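You operate a simulated robot arm through the tools that you are given. There is no shell and no other tool. Be economical: measure what you need, move in short steps, check, and stop when the job is done.

You are at the controls of a simulated robot arm. One attempt, no reset.

JOB
Put things in order on the low cupboard. At the end: the blue stay pin stands where the pump bottle (marked "SOAP") stood; the pump bottle stands where the brown wax brush stood; the brown wax brush is on the white dish; the black hose stands on top of the black short stopper; whatever was shut is shut again. Leave all else as you found it, and nothing knocked over.
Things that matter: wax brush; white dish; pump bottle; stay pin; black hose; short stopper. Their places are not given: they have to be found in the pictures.

Only the result counts: the job must be done as asked and must still hold three seconds after the hand-in. Knocking over, shifting, dropping, spilling or breaking anything else fails it. A push-on lid holds only when it is set on centred and level and pressed home; a screw cap is set on level and turned clockwise until tight.

ROBOT AND FRAMES
A 7-joint arm with a two-finger parallel gripper, fixed in place. Base frame: the origin is at the foot of the arm, x ahead of it, y to its left, z up; the work surface is at about z = 0. Lengths are in mm, angles in degrees, forces in N, time in s.
With the tool pointing down near the work surface it reaches from about 240 to 620 mm from the base axis. Its first joint turns from -66.0 to 66.0 degrees. Payload 2.6 kg.
Tool frame: the origin (TCP) lies between the finger pads and is the grasp point; the fingertips stand 30 mm ahead of it; z points along the fingers, y is the line along which they close. The gripper opens to 94 mm. The fingers are 28 mm wide and 10 mm thick; the gripper's body (50 by 96 mm) begins 55 mm behind the TCP.
Orientation is that of the tool frame in the base frame, as a unit quaternion [w, x, y, z]. With the fingers straight down and closing along the base's y, the tool's x points along the base's -x, its y along +y and its z along -z.

CONTROLS
- The arm moves only by the tool arm_command. Its argument "series" is a list of rows, each a list of 7 numbers: the shift along the tool's x, y, z in m, then the turn, a rotation vector about the tool's x, y, z in degrees, then the opening in per cent of the stroke, from 0 (shut) to 100 (fully open). In form: [[tx, ty, tz, rx, ry, rz, fingers], ...]. A call has 1 to 20 rows; each row shifts and turns the commanded pose from where the row before left it, along the tool's axes as they then stand. A row lasts 0.2 s, in which the tool goes at most 50 mm and 8.6 degrees; a call with a longer step from one row to the next is refused whole, and so is a gripper value outside its range. Where a pose cannot be reached the arm comes as near as it can. A force on the tool above 40 N (or 10 N above the force at the start of the call, whichever is more), or a blocked arm, ends the call early, and 0.2 s more pass. The fingers move at their own pace (about 72 mm/s each) and stop on an object; they squeeze with about 24 N. The grip force told is the motor's: it shows also when the fingers shut on nothing. Time passes only in rows, and 0.2 s behind the last, so rows that do not move let the fingers close. It gives the time, the measured TCP pose, the force on the tool (base axes), the opening and the grip force at its end, in the units of the frame above (readings bear some noise).
- Cameras (640 x 400 px; columns grow to the right, rows downward): "scene" is fixed at [45.5, 437.6, 568.2]; the picture's right is [-0.68, -0.73, 0.00], its down [-0.37, 0.35, -0.86] and it looks along [0.63, -0.59, -0.51] (base axes); focal length 343 px, centre (320, 200). "wrist" rides on the gripper at [-37, 0, -58] in the tool frame; the picture's right is [0.00, -1.00, 0.00], its down [0.97, 0.00, -0.24] and it looks along [0.24, 0.00, 0.97] (tool axes); focal length 218 px, centre (320, 200).
- capture(camera): a new picture of that camera. It takes no simulated time.
- probe_pixels(camera, pixels): for up to 12 pixels [column, row] of the newest picture of that camera ("zoom" is the newest enlarged one), the place [x, y, z] in the base frame of the surface seen there, good to about 2 mm. It takes no simulated time.
- enlarge(camera, box): a new picture of the part [left, top, right, bottom] of that camera's present view, enlarged. It takes no simulated time.
- close_job(): hands the job in; it is judged then, once.

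Keep the steps short. Do not move on a guess: measure, check each grasp and each placing, and mend mistakes. In all there are 80 turns and 34 pictures (those below and enlarged ones count). Leave the gripper open and the arm clear of the work at the hand-in unless told otherwise, and finish with a single line.

The tools are called after ">>>" as name(argument=value, ...) on one line, values as JSON. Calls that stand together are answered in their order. arm_command: Moves the arm, as the interface text tells. Its arguments: {"type":"object","properties":{"series":{"type":"array","items":{"type":"array","items":{"type":"number"}}}},"required":["series"]} The other tools are called the same way: capture (camera) takes a picture; probe_pixels (camera, pixels) gives the place of the surface under pixels of a picture; enlarge (camera, box) takes an enlarged picture of a part of a camera's view; close_job () hands the job in.

At the start:

```text
t: 0.0
tool_pos: [341.9, 114.2, 383.6]
ee_rot: [0.0, 0.0, 1.0, 0.0]
force: [0.1, 0.1, 0.0]
opening: 93.9
finger_force: 0.0
```

scene: 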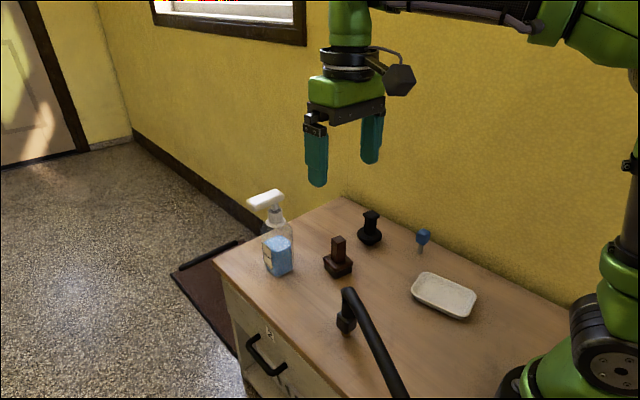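
wrist: 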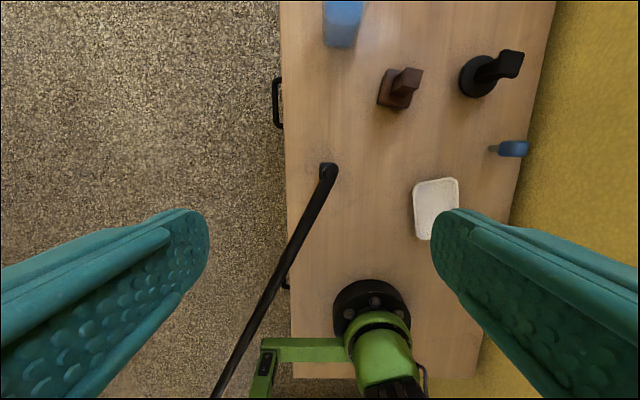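

I see the pump bottle (275,240), wax brush (338,258), a black object (370,228), the blue pin (422,240), the dish (443,295) and a black hose-like thing (345,310). I'll enlarge the views to identify them.

>>> enlarge(camera="scene", box=[220, 180, 500, 355])

>>> enlarge(camera="wrist", box=[210, 0, 560, 400])

```text
2.29 times, centred on (360, 268) of scene
```

zoom: 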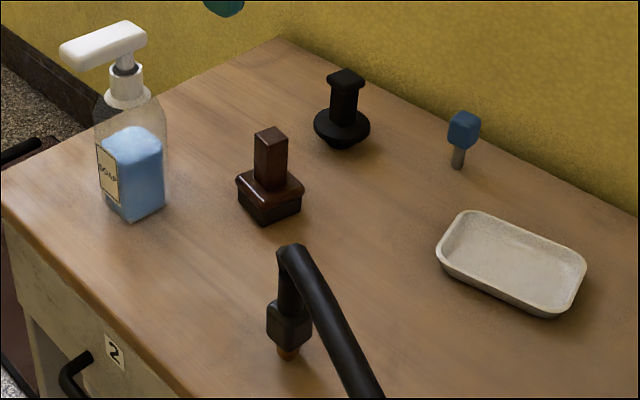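

```text
1.00 times, centred on (385, 200) of wrist
```

zoom: 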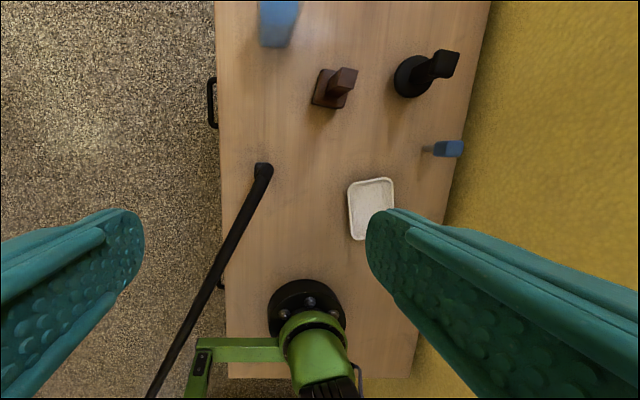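

Next I'll measure object positions in both pictures.

>>> probe_pixels(camera="scene", pixels=[[275, 276], [268, 197], [337, 240], [338, 270], [371, 213], [369, 240], [423, 235], [420, 253], [443, 296], [348, 293], [345, 333], [395, 385]])

>>> probe_pixels(camera="wrist", pixels=[[343, 25], [408, 77], [388, 98], [511, 65], [474, 80], [515, 149], [492, 148], [437, 205], [328, 168], [300, 230], [260, 310], [220, 390]])

>>> enlarge(camera="scene", box=[310, 200, 470, 300])

>>> enlarge(camera="scene", box=[200, 270, 420, 400])

```text
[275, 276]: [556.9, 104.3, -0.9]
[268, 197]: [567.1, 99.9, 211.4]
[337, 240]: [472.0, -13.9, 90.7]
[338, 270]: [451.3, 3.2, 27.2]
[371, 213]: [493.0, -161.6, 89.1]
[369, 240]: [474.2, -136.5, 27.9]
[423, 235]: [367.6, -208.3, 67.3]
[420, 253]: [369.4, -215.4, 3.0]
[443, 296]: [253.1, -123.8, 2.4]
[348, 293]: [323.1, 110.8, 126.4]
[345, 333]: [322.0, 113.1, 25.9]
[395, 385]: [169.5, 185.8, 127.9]
```

```text
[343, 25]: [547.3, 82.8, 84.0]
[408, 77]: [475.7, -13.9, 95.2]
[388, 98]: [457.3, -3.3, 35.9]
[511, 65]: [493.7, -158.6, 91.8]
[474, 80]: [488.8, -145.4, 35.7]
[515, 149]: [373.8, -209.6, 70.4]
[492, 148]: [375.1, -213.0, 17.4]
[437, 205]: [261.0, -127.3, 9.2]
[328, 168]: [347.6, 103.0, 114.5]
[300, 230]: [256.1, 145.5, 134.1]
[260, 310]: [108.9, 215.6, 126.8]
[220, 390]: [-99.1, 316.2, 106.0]
```

```text
4.00 times, centred on (390, 250) of scene
```

zoom: 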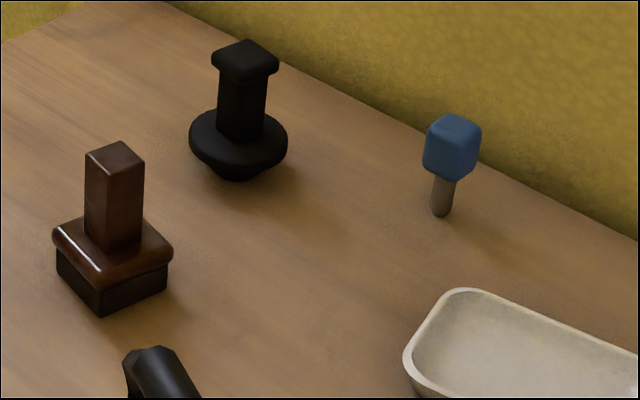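

```text
2.91 times, centred on (310, 335) of scene
```

zoom: 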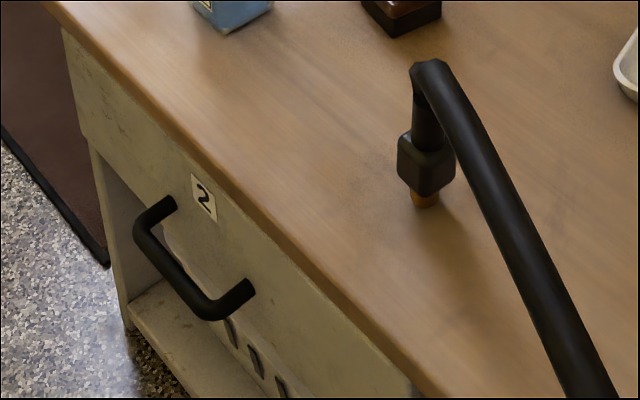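

All six named things are visible on the top: the bottle at about (557,100), brush (473,-14), black stopper (490,-155), pin (372,-212), dish (255,-125) and hose end (322,110). The drawers are shut. Next I'll move above the brush to see its footprint and yaw.

>>> arm_command(series=[[-0.0316, -0.0256, 0.0168, 0, 0, 0, 100], [-0.0316, -0.0256, 0.0168, 0, 0, 0, 100], [-0.0316, -0.0256, 0.0168, 0, 0, 0, 100], [-0.0316, -0.0256, 0.0168, 0, 0, 0, 100], [-0.0316, -0.0256, 0.0168, 0, 0, 0, 100], [0, 0, 0, 0, 0, 0, 100]])

>>> capture(camera="wrist")

```text
t: 1.4
tool_pos: [498.2, -15.6, 298.4]
ee_rot: [0.0, 0.0, 1.0, -0.001]
force: [0.7, 0.2, -0.1]
opening: 93.9
finger_force: 0.0
```

```text
27 pictures are left
```

wrist: 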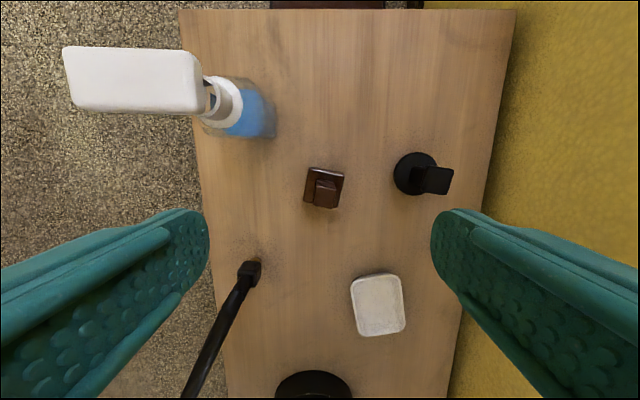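

The brush lies at (323,187). I'll enlarge it for corners.

>>> enlarge(camera="wrist", box=[280, 155, 376, 215])

>>> enlarge(camera="wrist", box=[330, 260, 426, 350])

```text
6.67 times, centred on (328, 185) of wrist
```

zoom: 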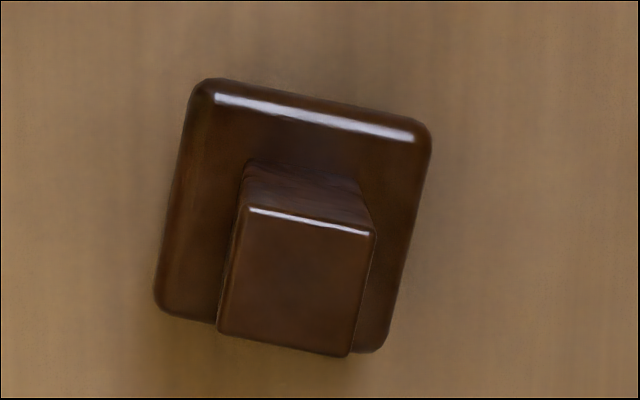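

```text
4.44 times, centred on (378, 305) of wrist
```

zoom: 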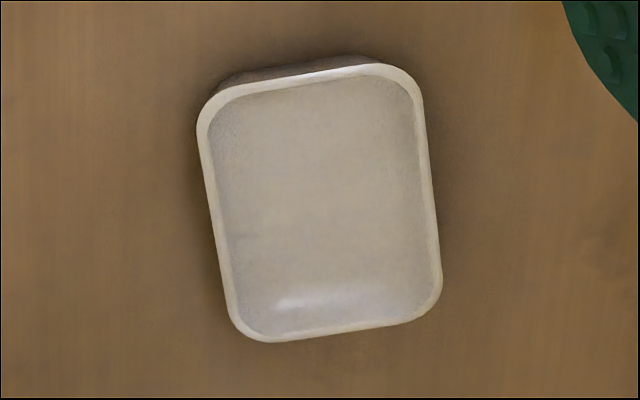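

>>> probe_pixels(camera="wrist", pixels=[[324.7, 197.3], [318.5, 202], [331, 206], [318, 188], [333, 192], [313, 171.5], [341.5, 176.5], [306.5, 199.5], [378, 303], [354, 281], [402, 329], [378, 272]])

>>> probe_pixels(camera="zoom", pixels=[[205, 125], [418, 95], [435, 280], [240, 320], [320, 200], [270, 150], [370, 250], [300, 100], [330, 290], [230, 220], [410, 200]])

```text
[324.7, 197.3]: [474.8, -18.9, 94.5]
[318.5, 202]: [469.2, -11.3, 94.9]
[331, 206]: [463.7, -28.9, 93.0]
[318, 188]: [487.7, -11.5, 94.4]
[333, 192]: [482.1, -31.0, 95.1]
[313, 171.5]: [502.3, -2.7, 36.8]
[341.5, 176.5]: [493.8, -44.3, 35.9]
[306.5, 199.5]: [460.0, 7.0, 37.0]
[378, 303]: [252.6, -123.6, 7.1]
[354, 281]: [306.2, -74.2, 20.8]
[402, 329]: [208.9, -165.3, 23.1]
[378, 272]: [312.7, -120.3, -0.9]
```

```text
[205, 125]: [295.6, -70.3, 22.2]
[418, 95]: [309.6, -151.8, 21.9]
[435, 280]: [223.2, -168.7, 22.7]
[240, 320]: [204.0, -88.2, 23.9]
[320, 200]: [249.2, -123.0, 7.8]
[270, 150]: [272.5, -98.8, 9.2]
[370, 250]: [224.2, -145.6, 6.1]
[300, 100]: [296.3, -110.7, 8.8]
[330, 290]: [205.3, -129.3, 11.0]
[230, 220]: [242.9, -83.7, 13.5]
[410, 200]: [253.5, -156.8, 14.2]
```

The stem top centres on about (475.7,-19.6), turned about 12°. The base top is at z≈37, the stem top at 95. The dish floor is z≈7.5 with its centre at about (257,-120). Next I'll turn 12°, centre, and go down to just above the stem.

>>> arm_command(series=[[0.0224, -0.0039, 0.02, 0, 0, 0, 100], [0, 0, 0.035, 0, 0, 6, 100], [0, 0, 0.035, 0, 0, 6, 100], [0, 0, 0.035, 0, 0, 0, 100], [0, 0, 0.025, 0, 0, 0, 100], [0, 0, 0, 0, 0, 0, 100]])

```text
t: 2.8
tool_pos: [478.7, -19.0, 149.0]
ee_rot: [0.0, 0.105, 0.994, 0.0]
force: [0.1, -0.7, -1.1]
opening: 93.9
finger_force: 0.0
```

>>> arm_command(series=[[0.0025, 0, 0.03, 0, 0, 0, 100], [0, 0, 0.03, 0, 0, 0, 100], [0, 0, 0.012, 0, 0, 0, 100], [0, 0, 0, 0, 0, 0, 100], [0, 0, 0, 0, 0, 0, 100]])

>>> capture(camera="wrist")

```text
t: 4.0
tool_pos: [476.4, -16.4, 78.1]
ee_rot: [0.001, 0.105, 0.995, 0.0]
force: [-0.4, 0.4, 0.7]
opening: 94.0
finger_force: 0.0
```

```text
24 pictures are left
```

wrist: 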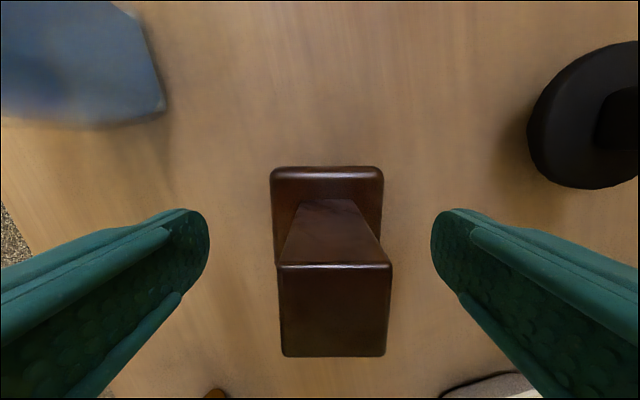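

Alignment is good; the stem sits about 3 mm to the right. I'll shift and close.

>>> arm_command(series=[[0, -0.003, 0, 0, 0, 0, 100], [0, 0, 0, 0, 0, 0, 60], [0, 0, 0, 0, 0, 0, 20], [0, 0, 0, 0, 0, 0, 0], [0, 0, 0, 0, 0, 0, 0], [0, 0, 0, 0, 0, 0, 0]])

```text
t: 5.4
tool_pos: [476.1, -19.8, 78.1]
ee_rot: [-0.001, 0.105, 0.995, 0.0]
force: [-1.0, -0.3, 0.6]
opening: 29.8
finger_force: 23.6
```

Gripped at 29.8 mm. I'll lift, turn to align with the dish, and carry it over.

>>> arm_command(series=[[0, 0, -0.02, 0, 0, 0, 0], [0, 0, -0.03, 0, 0, 0, 0], [0, 0, -0.03, 0, 0, -7, 0], [0, 0, 0, 0, 0, -7, 0], [0, 0, 0, 0, 0, -7, 0], [0.0387, -0.0108, 0, 0, 0, 0, 0], [0.0387, -0.0108, 0, 0, 0, 0, 0], [0.0387, -0.0108, 0, 0, 0, 0, 0], [0.0387, -0.0108, 0, 0, 0, 0, 0], [0.0387, -0.0108, 0, 0, 0, 0, 0], [0.0387, -0.0108, 0, 0, 0, 0, 0], [0, 0, 0, 0, 0, 0, 0], [0, 0, 0, 0, 0, 0, 0]])

>>> capture(camera="scene")

>>> capture(camera="wrist")

```text
t: 8.2
tool_pos: [255.1, -117.0, 160.6]
ee_rot: [0.0, -0.079, 0.997, 0.0]
force: [0.4, 0.3, -0.5]
opening: 29.6
finger_force: 23.5
```

```text
23 pictures are left
```

scene: 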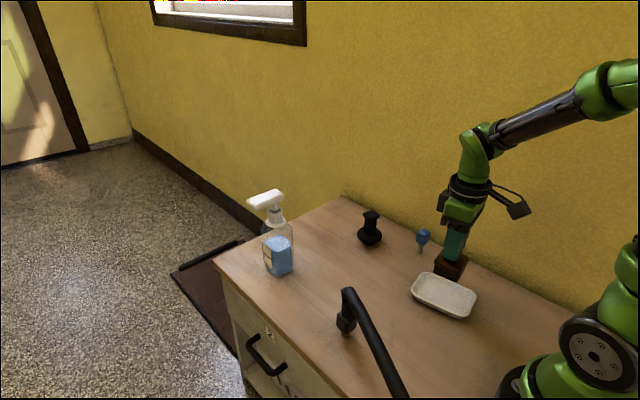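

```text
22 pictures are left
```

wrist: 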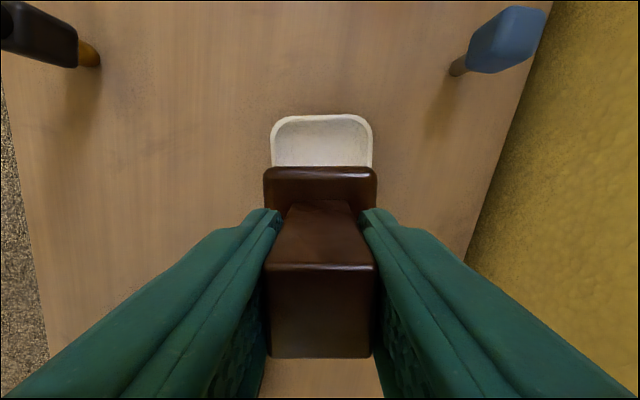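

The dish is aligned with the brush. I'll check its far rim to centre the brush.

>>> probe_pixels(camera="wrist", pixels=[[320, 117], [275, 140], [368, 140], [320, 150], [292, 150], [350, 150], [320, 172], [345, 160]])

>>> probe_pixels(camera="scene", pixels=[[413, 283], [432, 273], [475, 294], [466, 317], [448, 290], [440, 295], [447, 306], [465, 293], [449, 262]])

```text
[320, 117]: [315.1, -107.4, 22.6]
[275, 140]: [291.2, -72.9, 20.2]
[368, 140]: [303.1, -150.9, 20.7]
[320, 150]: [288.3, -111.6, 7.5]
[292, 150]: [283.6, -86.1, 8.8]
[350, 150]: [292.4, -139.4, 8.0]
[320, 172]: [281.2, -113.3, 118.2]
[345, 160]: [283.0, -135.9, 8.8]
```

```text
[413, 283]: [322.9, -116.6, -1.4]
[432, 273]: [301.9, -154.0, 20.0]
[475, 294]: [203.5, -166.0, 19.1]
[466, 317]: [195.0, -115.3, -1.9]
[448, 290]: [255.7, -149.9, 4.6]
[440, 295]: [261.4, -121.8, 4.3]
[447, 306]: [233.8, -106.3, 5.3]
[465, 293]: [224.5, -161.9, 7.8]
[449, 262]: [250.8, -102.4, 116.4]
```

The brush is within 2 mm of the dish centre. I'll lower it about 71 mm, then check.

>>> arm_command(series=[[-0.002, 0, 0.03, 0, 0, 0, 0], [0, 0, 0.025, 0, 0, 0, 0], [0, 0, 0.014, 0, 0, 0, 0], [0, 0, 0.002, 0, 0, 0, 0], [0, 0, 0.002, 0, 0, 0, 0], [0, 0, 0, 0, 0, 0, 0]])

```text
t: 9.6
tool_pos: [257.2, -119.9, 85.1]
ee_rot: [-0.001, -0.078, 0.997, 0.0]
force: [-5.8, 2.2, 15.2]
opening: 30.1
finger_force: 24.5
```

It is in contact with the dish floor (bottom at z≈7). I'll release and rise.

>>> arm_command(series=[[0, 0, -0.001, 0, 0, 0, 0], [0, 0, 0, 0, 0, 0, 30], [0, 0, 0, 0, 0, 0, 60], [0, 0, 0, 0, 0, 0, 90], [0, 0, -0.02, 0, 0, 0, 90], [0, 0, -0.045, 0, 0, 0, 90], [0, 0, -0.045, 0, 0, 0, 90], [0, 0, -0.045, 0, 0, 0, 90], [0, 0, -0.045, 0, 0, 0, 90], [0, 0, 0, 0, 0, 0, 90]])

>>> enlarge(camera="scene", box=[240, 180, 496, 340])

```text
t: 11.8
tool_pos: [255.8, -121.7, 287.7]
ee_rot: [-0.001, -0.078, 0.997, 0.0]
force: [-0.1, -0.5, 0.0]
opening: 84.8
finger_force: 0.0
```

```text
2.50 times, centred on (368, 260) of scene
```

zoom: 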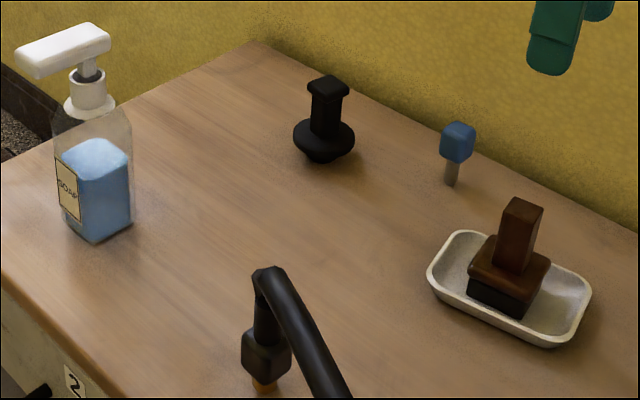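

The brush stands in the dish. Now the bottle: I'll look at it closely and measure.

>>> enlarge(camera="scene", box=[200, 180, 340, 290])

>>> probe_pixels(camera="zoom", pixels=[[225, 80], [330, 45], [350, 70], [330, 125], [345, 150], [330, 170], [300, 215], [400, 240], [345, 420], [280, 380], [420, 380], [340, 300]])

```text
3.64 times, centred on (270, 235) of scene
```

zoom: 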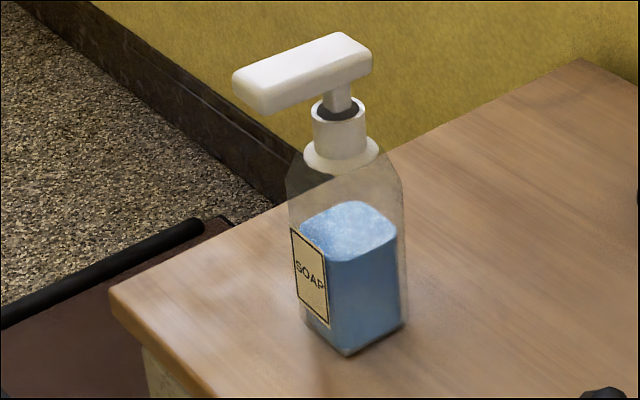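

```text
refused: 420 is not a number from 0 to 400
```

>>> probe_pixels(camera="zoom", pixels=[[250, 85], [345, 45], [340, 95], [338, 130], [340, 160], [300, 190], [400, 190], [312, 280], [345, 352], [405, 318], [303, 310], [360, 220]])

```text
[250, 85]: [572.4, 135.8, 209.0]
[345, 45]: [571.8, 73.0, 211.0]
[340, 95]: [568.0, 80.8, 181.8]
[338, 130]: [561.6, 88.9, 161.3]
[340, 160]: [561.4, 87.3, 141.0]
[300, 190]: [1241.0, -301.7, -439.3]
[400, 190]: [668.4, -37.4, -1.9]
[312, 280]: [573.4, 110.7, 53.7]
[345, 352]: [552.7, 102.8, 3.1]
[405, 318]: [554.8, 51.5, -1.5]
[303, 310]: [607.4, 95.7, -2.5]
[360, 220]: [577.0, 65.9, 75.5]
```

The bottle axis is at about (572,79), the body about 52 mm wide, and the pump head overhangs toward +y. I'll grasp the body from the arm side with the tool tilted 45°. First I'll go to a waiting pose in front of it, tilt there, and look.

>>> arm_command(series=[[0, 0, 0, 0, 0, 4.5, 100], [0, 0, 0, 0, 0, 4.5, 100], [-0.032, 0.0287, 0.0082, 0, 0, 0, 100], [-0.032, 0.0287, 0.0082, 0, 0, 0, 100], [-0.032, 0.0287, 0.0082, 0, 0, 0, 100], [-0.032, 0.0287, 0.0082, 0, 0, 0, 100], [-0.032, 0.0287, 0.0082, 0, 0, 0, 100], [-0.032, 0.0287, 0.0082, 0, 0, 0, 100], [-0.032, 0.0287, 0.0082, 0, 0, 0, 100], [0, 0, 0, 0, -7.5, 0, 100], [0, 0, 0, 0, -7.5, 0, 100], [0, 0, 0, 0, -7.5, 0, 100], [0, 0, 0, 0, -7.5, 0, 100], [0, 0, 0, 0, -7.5, 0, 100], [0, 0, 0, 0, -7.5, 0, 100], [0, 0, 0, 0, 0, 0, 100]])

>>> capture(camera="wrist")

```text
t: 15.2
tool_pos: [481.6, 81.2, 228.8]
ee_rot: [0.383, 0.0, 0.924, 0.0]
force: [0.7, -0.1, -0.4]
opening: 93.8
finger_force: 0.1
```

```text
19 pictures are left
```

wrist: 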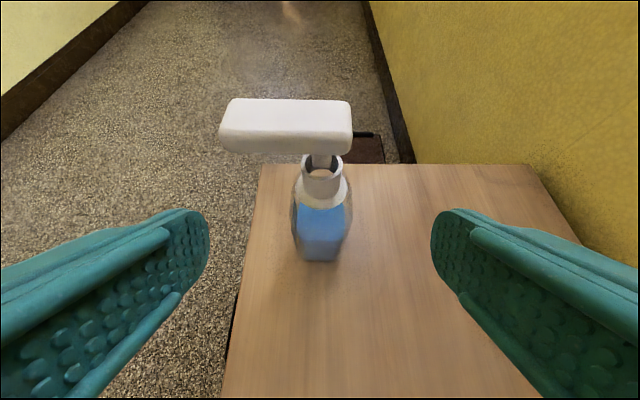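

>>> probe_pixels(camera="wrist", pixels=[[225, 110], [348, 104], [235, 102], [345, 125], [322, 188], [303, 205], [343, 202], [320, 260], [305, 258], [335, 259], [322, 165], [321, 235]])

>>> enlarge(camera="wrist", box=[260, 140, 388, 270])

```text
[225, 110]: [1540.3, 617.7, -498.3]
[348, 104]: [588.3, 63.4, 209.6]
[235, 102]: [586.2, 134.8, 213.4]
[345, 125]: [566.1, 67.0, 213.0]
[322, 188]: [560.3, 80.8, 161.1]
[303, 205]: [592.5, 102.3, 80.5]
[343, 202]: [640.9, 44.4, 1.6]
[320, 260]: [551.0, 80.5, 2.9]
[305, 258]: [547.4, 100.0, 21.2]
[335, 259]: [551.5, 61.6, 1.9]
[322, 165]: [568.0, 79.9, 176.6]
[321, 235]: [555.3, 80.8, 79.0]
```

```text
3.08 times, centred on (324, 205) of wrist
```

zoom: 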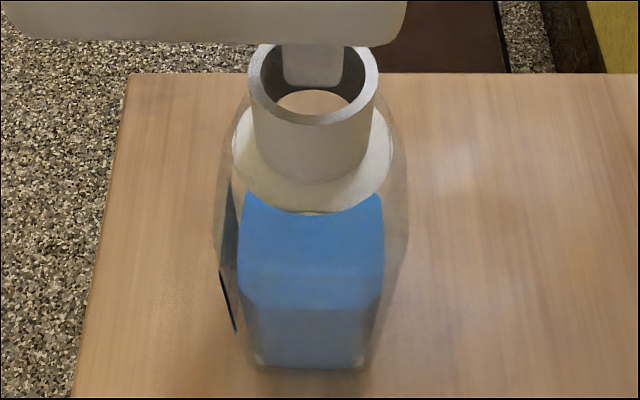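

The bottle is square to the base frame, its axis is at about (573,80), and its body is 51 mm wide. Next I'll drop onto the approach line and advance most of the way.

>>> arm_command(series=[[0.022, -0.0006, 0, 0, 0, 0, 100], [0.022, -0.0006, 0, 0, 0, 0, 100], [0, 0, 0.04, 0, 0, 0, 100], [0, 0, 0.04, 0, 0, 0, 100], [0, 0, 0.03, 0, 0, 0, 100], [0, 0, 0.02, 0, 0, 0, 100], [0, 0, 0, 0, 0, 0, 100]])

>>> capture(camera="wrist")

```text
t: 16.8
tool_pos: [542.0, 79.1, 105.1]
ee_rot: [0.383, 0.0, 0.924, -0.001]
force: [0.1, -0.1, 0.2]
opening: 94.1
finger_force: 0.1
```

```text
17 pictures are left
```

wrist: 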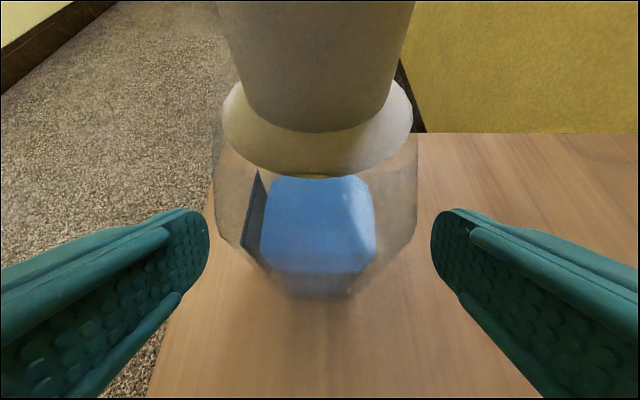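

The bottle is centred between the fingers. To keep the gripper body clear of the collar, I'll flatten the tilt to 55° and move in to TCP about (563,80,72).

>>> arm_command(series=[[0, 0, 0, 0, -5, 0, 100], [0, 0, 0, 0, -5, 0, 100], [0.008, 0.001, 0.018, 0, 0, 0, 100], [0.007, 0, 0.018, 0, 0, 0, 100], [0, 0, 0, 0, 0, 0, 100], [0, 0, 0, 0, 0, 0, 100]])

>>> capture(camera="scene")

```text
t: 18.2
tool_pos: [561.4, 80.0, 72.4]
ee_rot: [0.462, 0.0, 0.887, 0.0]
force: [-0.1, -0.1, 0.0]
opening: 93.8
finger_force: 0.1
```

```text
16 pictures are left
```

scene: 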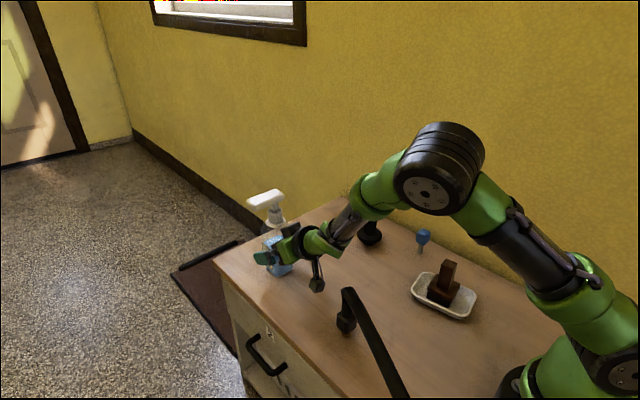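

>>> probe_pixels(camera="scene", pixels=[[317, 288], [317, 280], [315, 265], [345, 235], [370, 232], [348, 292], [330, 240], [290, 245]])

>>> arm_command(series=[[0, 0, 0, 0, 0, 0, 70], [0, 0, 0, 0, 0, 0, 50], [0, 0, 0, 0, 0, 0, 30], [0, 0, 0, 0, 0, 0, 20], [0, 0, 0, 0, 0, 0, 20]])

```text
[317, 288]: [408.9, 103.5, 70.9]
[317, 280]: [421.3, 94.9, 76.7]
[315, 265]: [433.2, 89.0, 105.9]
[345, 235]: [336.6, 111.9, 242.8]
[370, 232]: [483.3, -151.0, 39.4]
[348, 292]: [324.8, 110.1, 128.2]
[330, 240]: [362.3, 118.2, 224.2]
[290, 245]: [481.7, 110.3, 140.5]
```

```text
t: 19.4
tool_pos: [563.1, 80.2, 73.4]
ee_rot: [0.462, 0.0, 0.887, 0.0]
force: [-1.0, 0.2, 0.3]
opening: 63.9
finger_force: 23.7
```

Gripped at 63.9 mm, force 23.7. I'll lift 30 mm and check.

>>> arm_command(series=[[-0.0041, 0, -0.0029, 0, 0, 0, 20], [-0.0082, 0, -0.0057, 0, 0, 0, 20], [-0.0123, 0, -0.0086, 0, 0, 0, 20], [0, 0, 0, 0, 0, 0, 20]])

>>> enlarge(camera="scene", box=[220, 170, 380, 300])

```text
t: 20.4
tool_pos: [562.7, 80.5, 102.1]
ee_rot: [0.461, -0.001, 0.887, 0.0]
force: [-0.1, 0.6, -3.5]
opening: 64.0
finger_force: 23.7
```

```text
3.08 times, centred on (300, 235) of scene
```

zoom: 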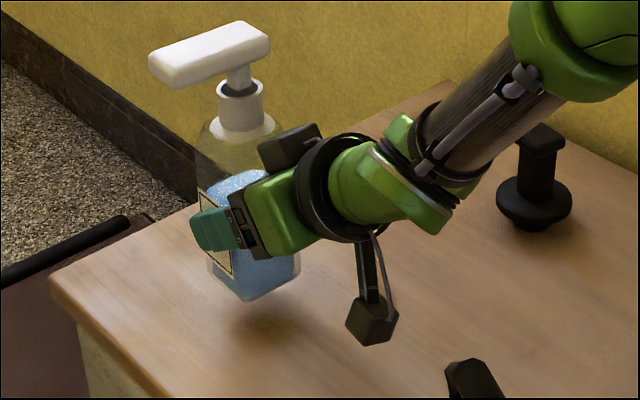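

Lifted cleanly and upright. Next I'll carry it to the brush's former spot.

>>> arm_command(series=[[0.0139, -0.025, -0.0198, 0, 0, 0, 20], [0.0139, -0.025, -0.0198, 0, 0, 0, 20], [0.0139, -0.025, -0.0198, 0, 0, 0, 20], [0.0139, -0.025, -0.0198, 0, 0, 0, 20], [0, 0, 0, 0, 0, 0, 20], [0, 0, 0, 0, 0, 0, 20]])

>>> capture(camera="scene")

>>> probe_pixels(camera="scene", pixels=[[369, 240], [420, 253], [345, 333]])

```text
t: 21.8
tool_pos: [465.7, -22.6, 101.5]
ee_rot: [0.462, 0.0, 0.887, 0.0]
force: [-0.4, 0.4, -3.7]
opening: 63.8
finger_force: 23.5
```

```text
14 pictures are left
```

scene: 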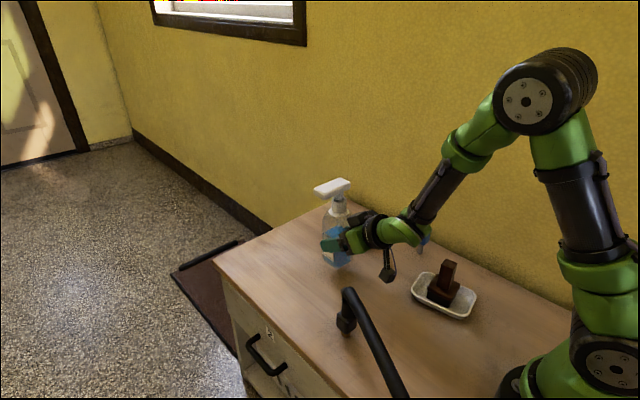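

```text
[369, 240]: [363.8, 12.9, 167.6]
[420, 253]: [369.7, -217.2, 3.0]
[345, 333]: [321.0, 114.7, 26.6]
```

>>> probe_pixels(camera="scene", pixels=[[340, 202], [340, 208], [340, 212], [322, 189], [345, 183], [337, 187]])

```text
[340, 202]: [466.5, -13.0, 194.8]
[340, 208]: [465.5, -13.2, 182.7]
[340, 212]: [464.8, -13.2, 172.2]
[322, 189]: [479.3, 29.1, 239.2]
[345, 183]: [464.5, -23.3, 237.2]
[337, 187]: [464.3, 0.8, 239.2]
```

The bottle axis is about (477,-22); the target is (476,-19.5). I'll shift 2.5 mm and lower.

>>> arm_command(series=[[0, 0.0025, 0, 0, 0, 0, 20], [0.0107, 0, 0.0075, 0, 0, 0, 20], [0.009, 0, 0.0063, 0, 0, 0, 20], [0.0016, 0, 0.0011, 0, 0, 0, 20], [0.0016, 0, 0.0011, 0, 0, 0, 20], [0, 0, 0, 0, 0, 0, 20]])

```text
t: 23.2
tool_pos: [467.1, -18.4, 73.1]
ee_rot: [0.464, -0.001, 0.886, 0.0]
force: [-2.9, 0.6, 11.2]
opening: 63.7
finger_force: 23.7
```

It is seated (contact 11 N). I'll open and retreat along the tool axis.

>>> arm_command(series=[[-0.0008, 0, -0.0006, 0, 0, 0, 20], [0, 0, 0, 0, 0, 0, 70], [0, 0, 0, 0, 0, 0, 100], [0, 0, 0, 0, 0, 0, 100], [0, 0, -0.02, 0, 0, 0, 100], [0, 0, -0.04, 0, 0, 0, 100], [0, 0, -0.04, 0, 0, 0, 100], [-0.035, 0, -0.025, 0, 0, 0, 100], [-0.035, 0, -0.025, 0, 0, 0, 100], [-0.035, 0, -0.025, 0, 0, 0, 100], [-0.035, 0, -0.025, 0, 0, 0, 100], [0, 0, 0, 0, 0, 0, 100]])

>>> capture(camera="scene")

```text
t: 25.8
tool_pos: [394.7, -16.2, 306.8]
ee_rot: [0.461, 0.0, 0.887, 0.0]
force: [-0.9, -0.4, 0.1]
opening: 94.2
finger_force: 0.2
out of reach, approached as far as the arm can: row 7
```

```text
13 pictures are left
```

scene: 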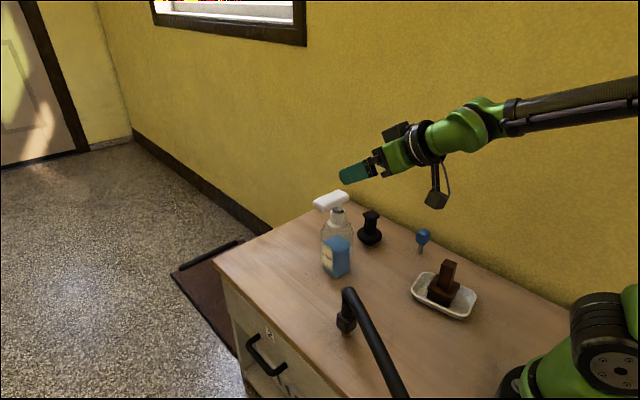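

The bottle stands. I'll check its spot, the wall and the pin.

>>> probe_pixels(camera="scene", pixels=[[337, 212], [337, 217], [328, 202], [440, 230], [460, 200], [470, 258], [423, 232], [418, 238], [429, 238], [420, 250], [421, 246], [419, 254]])

>>> enlarge(camera="scene", box=[390, 215, 454, 265])

```text
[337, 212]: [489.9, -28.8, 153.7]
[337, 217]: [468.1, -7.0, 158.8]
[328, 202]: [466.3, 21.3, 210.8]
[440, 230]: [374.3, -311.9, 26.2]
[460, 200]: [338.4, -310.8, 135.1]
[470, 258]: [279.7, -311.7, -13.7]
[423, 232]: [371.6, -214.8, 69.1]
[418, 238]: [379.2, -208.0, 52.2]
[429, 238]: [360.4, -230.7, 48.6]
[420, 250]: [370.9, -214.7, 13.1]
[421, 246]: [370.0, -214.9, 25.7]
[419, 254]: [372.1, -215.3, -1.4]
```

```text
8.00 times, centred on (422, 240) of scene
```

zoom: 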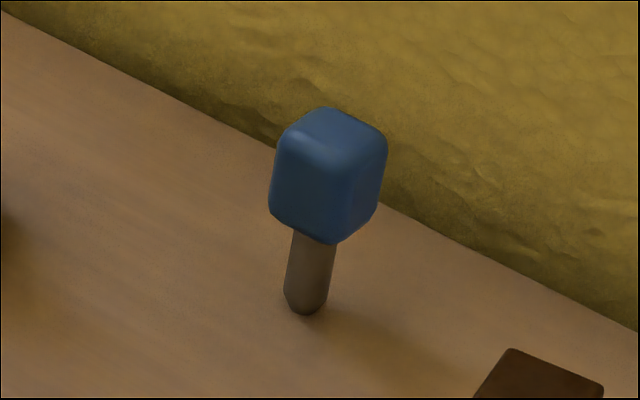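

The wall is at y=-311, so there is room. Next I'll level the tool and go above the pin for a look.

>>> arm_command(series=[[0, 0, 0, 0, 7.5, 0, 100], [0, 0, 0, 0, 7.5, 0, 100], [0, 0, 0, 0, 7.5, 0, 100], [0, 0, 0, 0, 7.5, 0, 100], [0, 0, 0, 0, 7.5, 0, 100], [0, 0, 0, 0, 7.5, 0, 100], [0, 0, 0, 0, 7.5, 0, 100], [0, 0, 0, 0, 2.5, 0, 100], [-0.001, -0.0396, 0.0174, 0, 0, 0, 60], [-0.001, -0.0396, 0.0174, 0, 0, 0, 60], [-0.001, -0.0396, 0.0174, 0, 0, 0, 60], [-0.001, -0.0396, 0.0174, 0, 0, 0, 60], [-0.001, -0.0396, 0.0174, 0, 0, 0, 60], [0, 0, 0, 0, 0, 0, 60]])

>>> capture(camera="wrist")

```text
t: 28.8
tool_pos: [397.5, -216.7, 219.6]
ee_rot: [-0.001, 0.001, 1.0, 0.001]
force: [-0.2, -0.1, 0.1]
opening: 56.5
finger_force: 0.0
```

```text
11 pictures are left
```

wrist: 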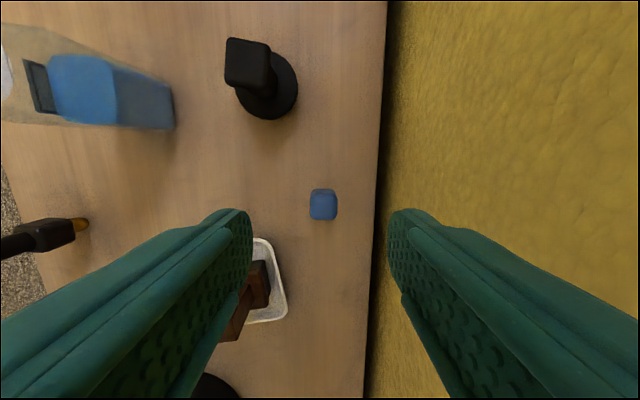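

>>> probe_pixels(camera="wrist", pixels=[[323, 208], [313, 193], [334, 192], [335, 217], [312, 218], [323, 192], [248, 62], [230, 43], [266, 48], [228, 85], [264, 90], [268, 115]])

>>> enlarge(camera="wrist", box=[291, 180, 355, 220])

```text
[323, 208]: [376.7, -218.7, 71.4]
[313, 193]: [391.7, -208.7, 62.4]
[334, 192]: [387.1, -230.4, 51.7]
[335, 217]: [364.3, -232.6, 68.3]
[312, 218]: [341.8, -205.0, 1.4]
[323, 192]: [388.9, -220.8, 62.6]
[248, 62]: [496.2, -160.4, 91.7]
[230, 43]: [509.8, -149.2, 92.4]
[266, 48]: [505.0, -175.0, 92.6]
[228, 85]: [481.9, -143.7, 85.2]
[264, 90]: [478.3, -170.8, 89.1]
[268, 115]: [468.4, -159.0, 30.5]
```

```text
10.00 times, centred on (323, 200) of wrist
```

zoom: 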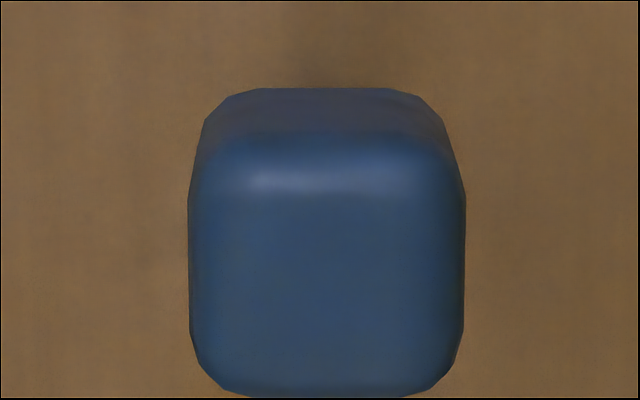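

The pin head is square to the tool and centred at about (375.5,-219), z 40–71. I'll descend over it.

>>> arm_command(series=[[0.022, -0.0023, 0.03, 0, 0, 0, 60], [0, 0, 0.04, 0, 0, 0, 60], [0, 0, 0.04, 0, 0, 0, 60], [0, 0, 0.035, 0, 0, 0, 60], [0, 0, 0.018, 0, 0, 0, 60], [0, 0, 0, 0, 0, 0, 60], [0, 0, 0, 0, 0, 0, 60]])

>>> capture(camera="wrist")

```text
t: 30.4
tool_pos: [375.4, -216.4, 56.9]
ee_rot: [0.0, -0.001, 1.0, -0.001]
force: [0.3, -0.5, -0.1]
opening: 56.3
finger_force: 0.0
```

```text
9 pictures are left
```

wrist: 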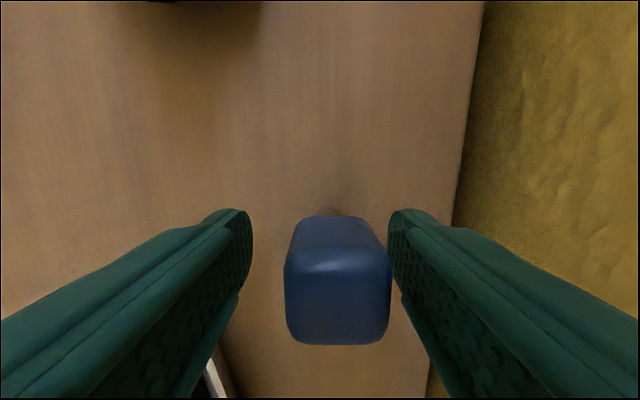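

>>> arm_command(series=[[0, -0.0035, 0, 0, 0, 0, 60], [0, 0, 0, 0, 0, 0, 40], [0, 0, 0, 0, 0, 0, 20], [0, 0, 0, 0, 0, 0, 0], [0, 0, 0, 0, 0, 0, 0]])

```text
t: 31.6
tool_pos: [375.5, -219.8, 56.8]
ee_rot: [-0.001, 0.0, 1.0, -0.001]
force: [-1.2, 0.0, 1.8]
opening: 31.6
finger_force: 24.0
```

Gripped at 31.6 mm. I'll lift straight up to z=200, then carry around in front of the bottle (x≈385).

>>> arm_command(series=[[0, 0, -0.01, 0, 0, 0, 0], [0, 0, -0.02, 0, 0, 0, 0], [0, 0, -0.038, 0, 0, 0, 0], [0, 0, -0.038, 0, 0, 0, 0], [0, 0, -0.038, 0, 0, 0, 0], [0, 0, 0, 0, 0, 0, 0]])

>>> enlarge(camera="scene", box=[350, 130, 510, 270])

```text
t: 33.0
tool_pos: [375.8, -221.7, 199.7]
ee_rot: [0.0, 0.0, 1.0, 0.0]
force: [0.1, -0.9, -0.1]
opening: 31.5
finger_force: 24.0
```

```text
2.86 times, centred on (430, 200) of scene
```

zoom: 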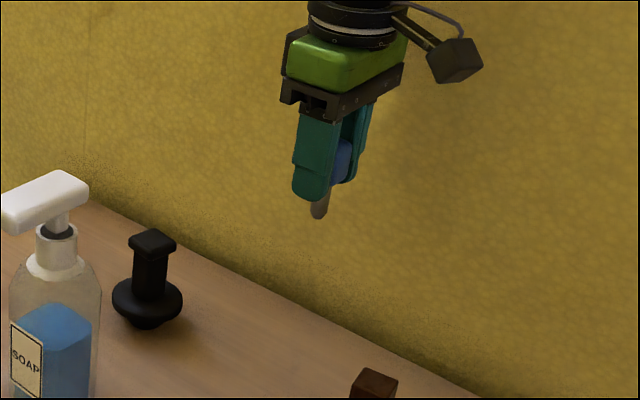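

>>> probe_pixels(camera="zoom", pixels=[[318, 210], [319, 216], [150, 240], [60, 260]])

>>> arm_command(series=[[-0.001, 0.0424, 0, 0, 0, 0, 0], [-0.001, 0.0424, 0, 0, 0, 0, 0], [-0.001, 0.0424, 0, 0, 0, 0, 0], [-0.001, 0.0424, 0, 0, 0, 0, 0], [-0.001, 0.0424, 0, 0, 0, 0, 0], [-0.001, 0.0424, 0, 0, 0, 0, 0], [-0.001, 0.0424, 0, 0, 0, 0, 0], [-0.001, 0.0424, 0, 0, 0, 0, 0], [-0.038, 0, 0, 0, 0, 0, 0], [-0.038, 0, 0, 0, 0, 0, 0], [-0.038, 0, 0, 0, 0, 0, 0], [-0.038, 0, 0, 0, 0, 0, 0], [-0.036, 0, 0, 0, 0, 0, 0], [0, -0.02, 0, 0, 0, 0, 0], [0, -0.0185, 0, 0, 0, 0, 0], [0, 0, 0, 0, 0, 0, 0], [0, 0, 0, 0, 0, 0, 0]])

```text
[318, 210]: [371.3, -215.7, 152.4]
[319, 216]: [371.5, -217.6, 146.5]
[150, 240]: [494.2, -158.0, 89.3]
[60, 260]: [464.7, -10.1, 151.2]
```

```text
t: 36.6
tool_pos: [571.8, 79.0, 200.1]
ee_rot: [0.001, 0.0, 1.0, 0.0]
force: [0.3, 0.2, 0.0]
opening: 31.5
finger_force: 23.9
```

The pin is over the bottle's old spot (571.8,79). I'll lower it to just above the surface, then touch down slowly.

>>> arm_command(series=[[-0.001, 0.001, 0.04, 0, 0, 0, 0], [0, 0, 0.04, 0, 0, 0, 0], [0, 0, 0.035, 0, 0, 0, 0], [0, 0, 0.02, 0, 0, 0, 0], [0, 0, 0.004, 0, 0, 0, 0], [0, 0, 0, 0, 0, 0, 0]])

>>> arm_command(series=[[0, 0, 0.0015, 0, 0, 0, 0], [0, 0, 0.0015, 0, 0, 0, 0], [0, 0, 0, 0, 0, 0, 0]])

```text
t: 38.0
tool_pos: [575.5, 80.9, 63.0]
ee_rot: [0.0, 0.0, 1.0, 0.0]
force: [0.5, 0.3, -0.8]
opening: 31.7
finger_force: 23.9
```

```text
t: 38.8
tool_pos: [574.9, 79.8, 58.7]
ee_rot: [0.0, -0.001, 1.0, 0.0]
force: [-0.1, 0.2, -0.7]
opening: 31.7
finger_force: 24.3
```

>>> arm_command(series=[[0, 0, 0.001, 0, 0, 0, 0], [0, 0, 0.001, 0, 0, 0, 0], [0, 0, 0, 0, 0, 0, 0]])

```text
t: 39.6
tool_pos: [573.3, 80.4, 57.1]
ee_rot: [0.001, 0.0, 1.0, 0.0]
force: [1.0, 0.1, 1.0]
opening: 31.8
finger_force: 24.4
```

>>> arm_command(series=[[0, 0, 0.001, 0, 0, 0, 0], [0, 0, 0, 0, 0, 0, 0]])

```text
t: 40.2
tool_pos: [572.9, 79.3, 56.0]
ee_rot: [0.0, 0.0, 1.0, 0.0]
force: [-3.5, 0.0, 10.2]
opening: 31.5
finger_force: 23.6
```

Contact made (10 N). I'll open the fingers gently and rise straight up.

>>> arm_command(series=[[0, 0, -0.0005, 0, 0, 0, 0], [0, 0, 0, 0, 0, 0, 34], [0, 0, 0, 0, 0, 0, 40], [0, 0, 0, 0, 0, 0, 55], [0, 0, 0, 0, 0, 0, 60], [0, 0, -0.01, 0, 0, 0, 60], [0, 0, -0.03, 0, 0, 0, 60], [0, 0, -0.04, 0, 0, 0, 60], [0, 0, -0.04, 0, 0, 0, 60], [0, 0, -0.03, 0, 0, 0, 60], [0, 0, 0, 0, 0, 0, 60]])

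>>> enlarge(camera="scene", box=[220, 160, 412, 280])

```text
t: 42.6
tool_pos: [571.4, 80.5, 205.7]
ee_rot: [0.0, 0.0, 1.0, 0.0]
force: [0.8, 0.1, -0.5]
opening: 56.6
finger_force: 0.0
```

```text
3.33 times, centred on (316, 220) of scene
```

zoom: 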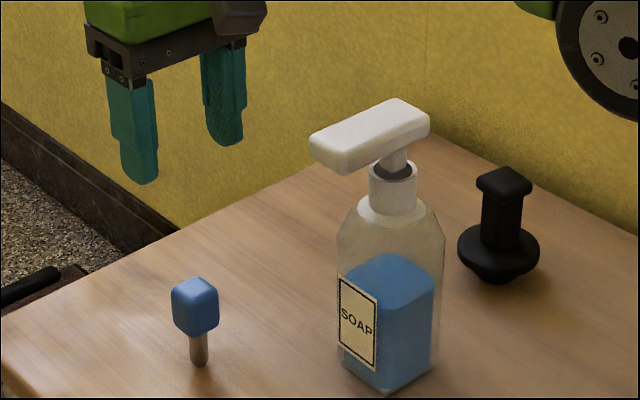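

The pin stands at the bottle's old spot. Next is the hose. I'll raise away from the bottle and go above the hose end for a look.

>>> arm_command(series=[[0, 0.02, -0.0275, 0, 0, 0, 60], [0, 0.01, -0.0275, 0, 0, 0, 60], [0.037, 0, 0, 0, 0, 0, 60], [0.037, 0, 0, 0, 0, 0, 60], [0.037, 0, 0, 0, 0, 0, 60], [0.037, 0, 0, 0, 0, 0, 60], [0.037, 0, 0, 0, 0, 0, 60], [0.037, 0, 0, 0, 0, 0, 100], [0, 0, 0, 0, 0, 0, 100]])

>>> capture(camera="wrist")

```text
t: 44.6
tool_pos: [342.7, 116.7, 248.1]
ee_rot: [0.0, 0.0, 1.0, 0.0]
force: [0.0, -1.1, -0.8]
opening: 94.0
finger_force: 0.0
out of reach, approached as far as the arm can: row 2
```

```text
6 pictures are left
```

wrist: 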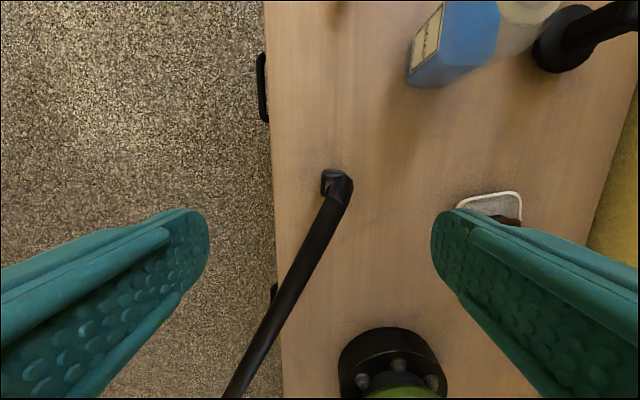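

>>> probe_pixels(camera="wrist", pixels=[[343, 178], [350, 190], [336, 174], [328, 182], [325, 190], [338, 205], [325, 225], [333, 229], [316, 222], [300, 275], [260, 350], [237, 390]])

>>> enlarge(camera="wrist", box=[298, 160, 378, 210])

>>> probe_pixels(camera="scene", pixels=[[343, 298], [342, 308], [340, 318], [350, 318], [345, 326], [347, 333], [356, 322], [336, 320], [345, 313], [349, 288]])

```text
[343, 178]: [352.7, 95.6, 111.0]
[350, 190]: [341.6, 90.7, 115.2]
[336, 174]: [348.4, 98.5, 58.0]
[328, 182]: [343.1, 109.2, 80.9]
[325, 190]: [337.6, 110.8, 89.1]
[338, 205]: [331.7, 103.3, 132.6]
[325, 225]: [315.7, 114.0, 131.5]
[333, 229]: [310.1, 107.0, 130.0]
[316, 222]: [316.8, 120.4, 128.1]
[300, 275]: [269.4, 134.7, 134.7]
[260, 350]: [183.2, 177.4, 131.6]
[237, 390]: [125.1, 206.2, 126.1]
```

```text
8.00 times, centred on (338, 185) of wrist
```

zoom: 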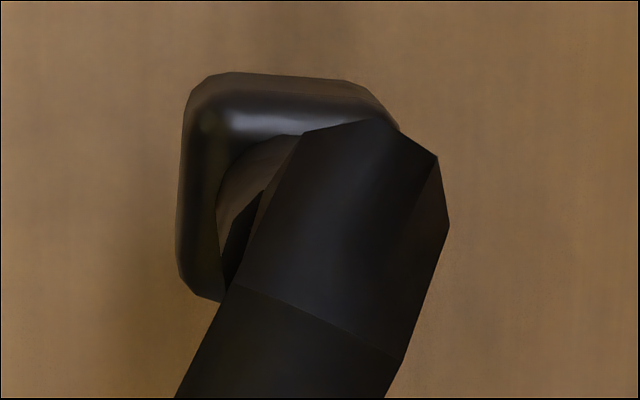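

```text
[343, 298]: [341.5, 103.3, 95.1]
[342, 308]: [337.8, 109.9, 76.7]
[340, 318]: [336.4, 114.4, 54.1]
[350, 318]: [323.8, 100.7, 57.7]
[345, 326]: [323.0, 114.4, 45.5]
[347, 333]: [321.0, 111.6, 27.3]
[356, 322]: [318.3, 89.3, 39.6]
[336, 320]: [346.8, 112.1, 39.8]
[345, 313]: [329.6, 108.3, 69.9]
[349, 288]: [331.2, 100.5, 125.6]
```

Hose end measured: a block (z 28–60) centred at about (335,100), a vertical pipe above it to a bend at z≈133, and the hose leaving along (-0.885,0.466). I'll turn 27.8° and centre above the pipe at TCP z≈165.

>>> arm_command(series=[[0.0087, -0.0157, 0, 0, 0, 0, 100], [0, 0, 0.02, 0, 0, 6.95, 100], [0, 0, 0.02, 0, 0, 6.95, 100], [0, 0, 0.02, 0, 0, 6.95, 100], [0, 0, 0.02, 0, 0, 6.95, 100], [0, 0, 0, 0, 0, 0, 100], [0, 0, 0, 0, 0, 0, 100]])

>>> capture(camera="wrist")

```text
t: 46.2
tool_pos: [335.8, 99.6, 167.6]
ee_rot: [0.001, 0.24, 0.971, 0.0]
force: [-0.4, 0.7, -0.2]
opening: 94.1
finger_force: 0.1
```

```text
4 pictures are left
```

wrist: 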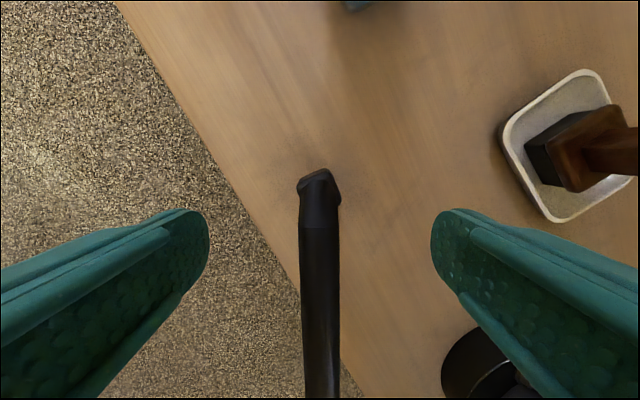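

It is centred and aligned. I'll descend to TCP z≈95 and close.

>>> arm_command(series=[[0, 0, 0.03, 0, 0, 0, 100], [0, 0, 0.025, 0, 0, 0, 100], [0, 0, 0.017, 0, 0, 0, 100], [0, 0, 0, 0, 0, 0, 100], [0, 0, 0, 0, 0, 0, 60], [0, 0, 0, 0, 0, 0, 30], [0, 0, 0, 0, 0, 0, 0], [0, 0, 0, 0, 0, 0, 0], [0, 0, 0, 0, 0, 0, 0]])

```text
t: 48.2
tool_pos: [337.7, 96.3, 96.2]
ee_rot: [0.0, 0.241, 0.971, 0.0]
force: [0.3, 0.1, 0.7]
opening: 19.9
finger_force: 24.2
```

Gripped at 19.9 mm. I'll lift 30 mm and watch the force.

>>> arm_command(series=[[0, 0, -0.01, 0, 0, 0, 0], [0, 0, -0.02, 0, 0, 0, 0], [0, 0, 0, 0, 0, 0, 0]])

>>> enlarge(camera="scene", box=[280, 200, 440, 350])

```text
t: 49.0
tool_pos: [337.6, 98.1, 128.5]
ee_rot: [0.001, 0.24, 0.971, 0.0]
force: [-0.1, -0.8, -0.2]
opening: 19.8
finger_force: 23.5
```

```text
2.67 times, centred on (360, 275) of scene
```

zoom: 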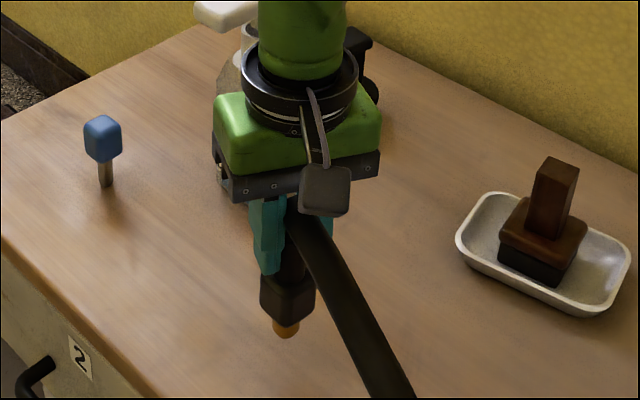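

>>> probe_pixels(camera="zoom", pixels=[[285, 336], [285, 328], [275, 326], [296, 326], [287, 305], [264, 285], [312, 285]])

```text
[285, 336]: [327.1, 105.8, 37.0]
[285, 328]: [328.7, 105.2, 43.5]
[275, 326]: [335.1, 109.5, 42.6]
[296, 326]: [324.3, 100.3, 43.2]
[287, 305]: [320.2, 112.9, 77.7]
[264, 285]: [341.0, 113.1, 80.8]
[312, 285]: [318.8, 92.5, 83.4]
```

The hose hangs straight. The nozzle tip is about 96 mm below the TCP and offset about (-3,+1.5). The stopper's top centre is (494,-160) at z≈92. Next I'll raise and carry by way of (400,-160).

>>> arm_command(series=[[0, 0, -0.03, 0, 0, 0, 0], [0, 0, -0.03, 0, 0, 0, 0], [0, 0, -0.027, 0, 0, 0, 0], [-0.02506, -0.02846, 0, 0, 0, 0, 0], [-0.02506, -0.02846, 0, 0, 0, 0, 0], [-0.02506, -0.02846, 0, 0, 0, 0, 0], [-0.02506, -0.02846, 0, 0, 0, 0, 0], [-0.02506, -0.02846, 0, 0, 0, 0, 0], [-0.02506, -0.02846, 0, 0, 0, 0, 0], [-0.02506, -0.02846, 0, 0, 0, 0, 0], [0, 0, 0, 0, 0, 0, 0]])

```text
t: 51.4
tool_pos: [399.2, -159.6, 212.9]
ee_rot: [0.0, 0.24, 0.971, 0.0]
force: [0.6, 0.0, -1.4]
opening: 19.8
finger_force: 24.1
```

>>> arm_command(series=[[-0.0292, 0.0146, 0, 0, 0, 0, 0], [-0.0292, 0.0146, 0, 0, 0, 0, 0], [-0.0292, 0.0146, 0, 0, 0, 0, 0], [0, 0, 0, 0, 0, 0, 0], [0, 0, 0, 0, 0, 0, 0]])

>>> enlarge(camera="scene", box=[300, 150, 460, 260])

```text
t: 52.6
tool_pos: [494.9, -161.5, 214.8]
ee_rot: [-0.001, 0.24, 0.971, 0.0]
force: [0.1, -0.1, -1.2]
opening: 20.0
finger_force: 24.0
```

```text
3.64 times, centred on (380, 205) of scene
```

zoom: 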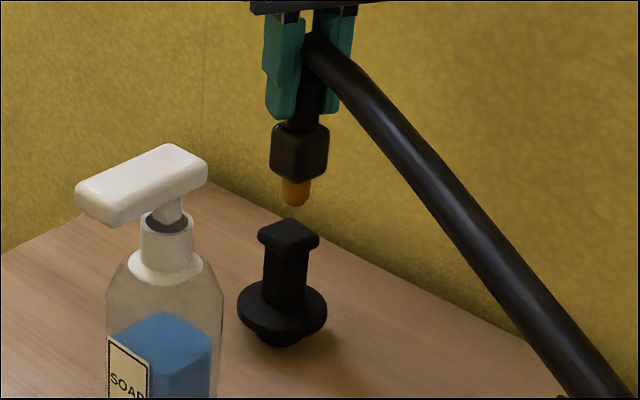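

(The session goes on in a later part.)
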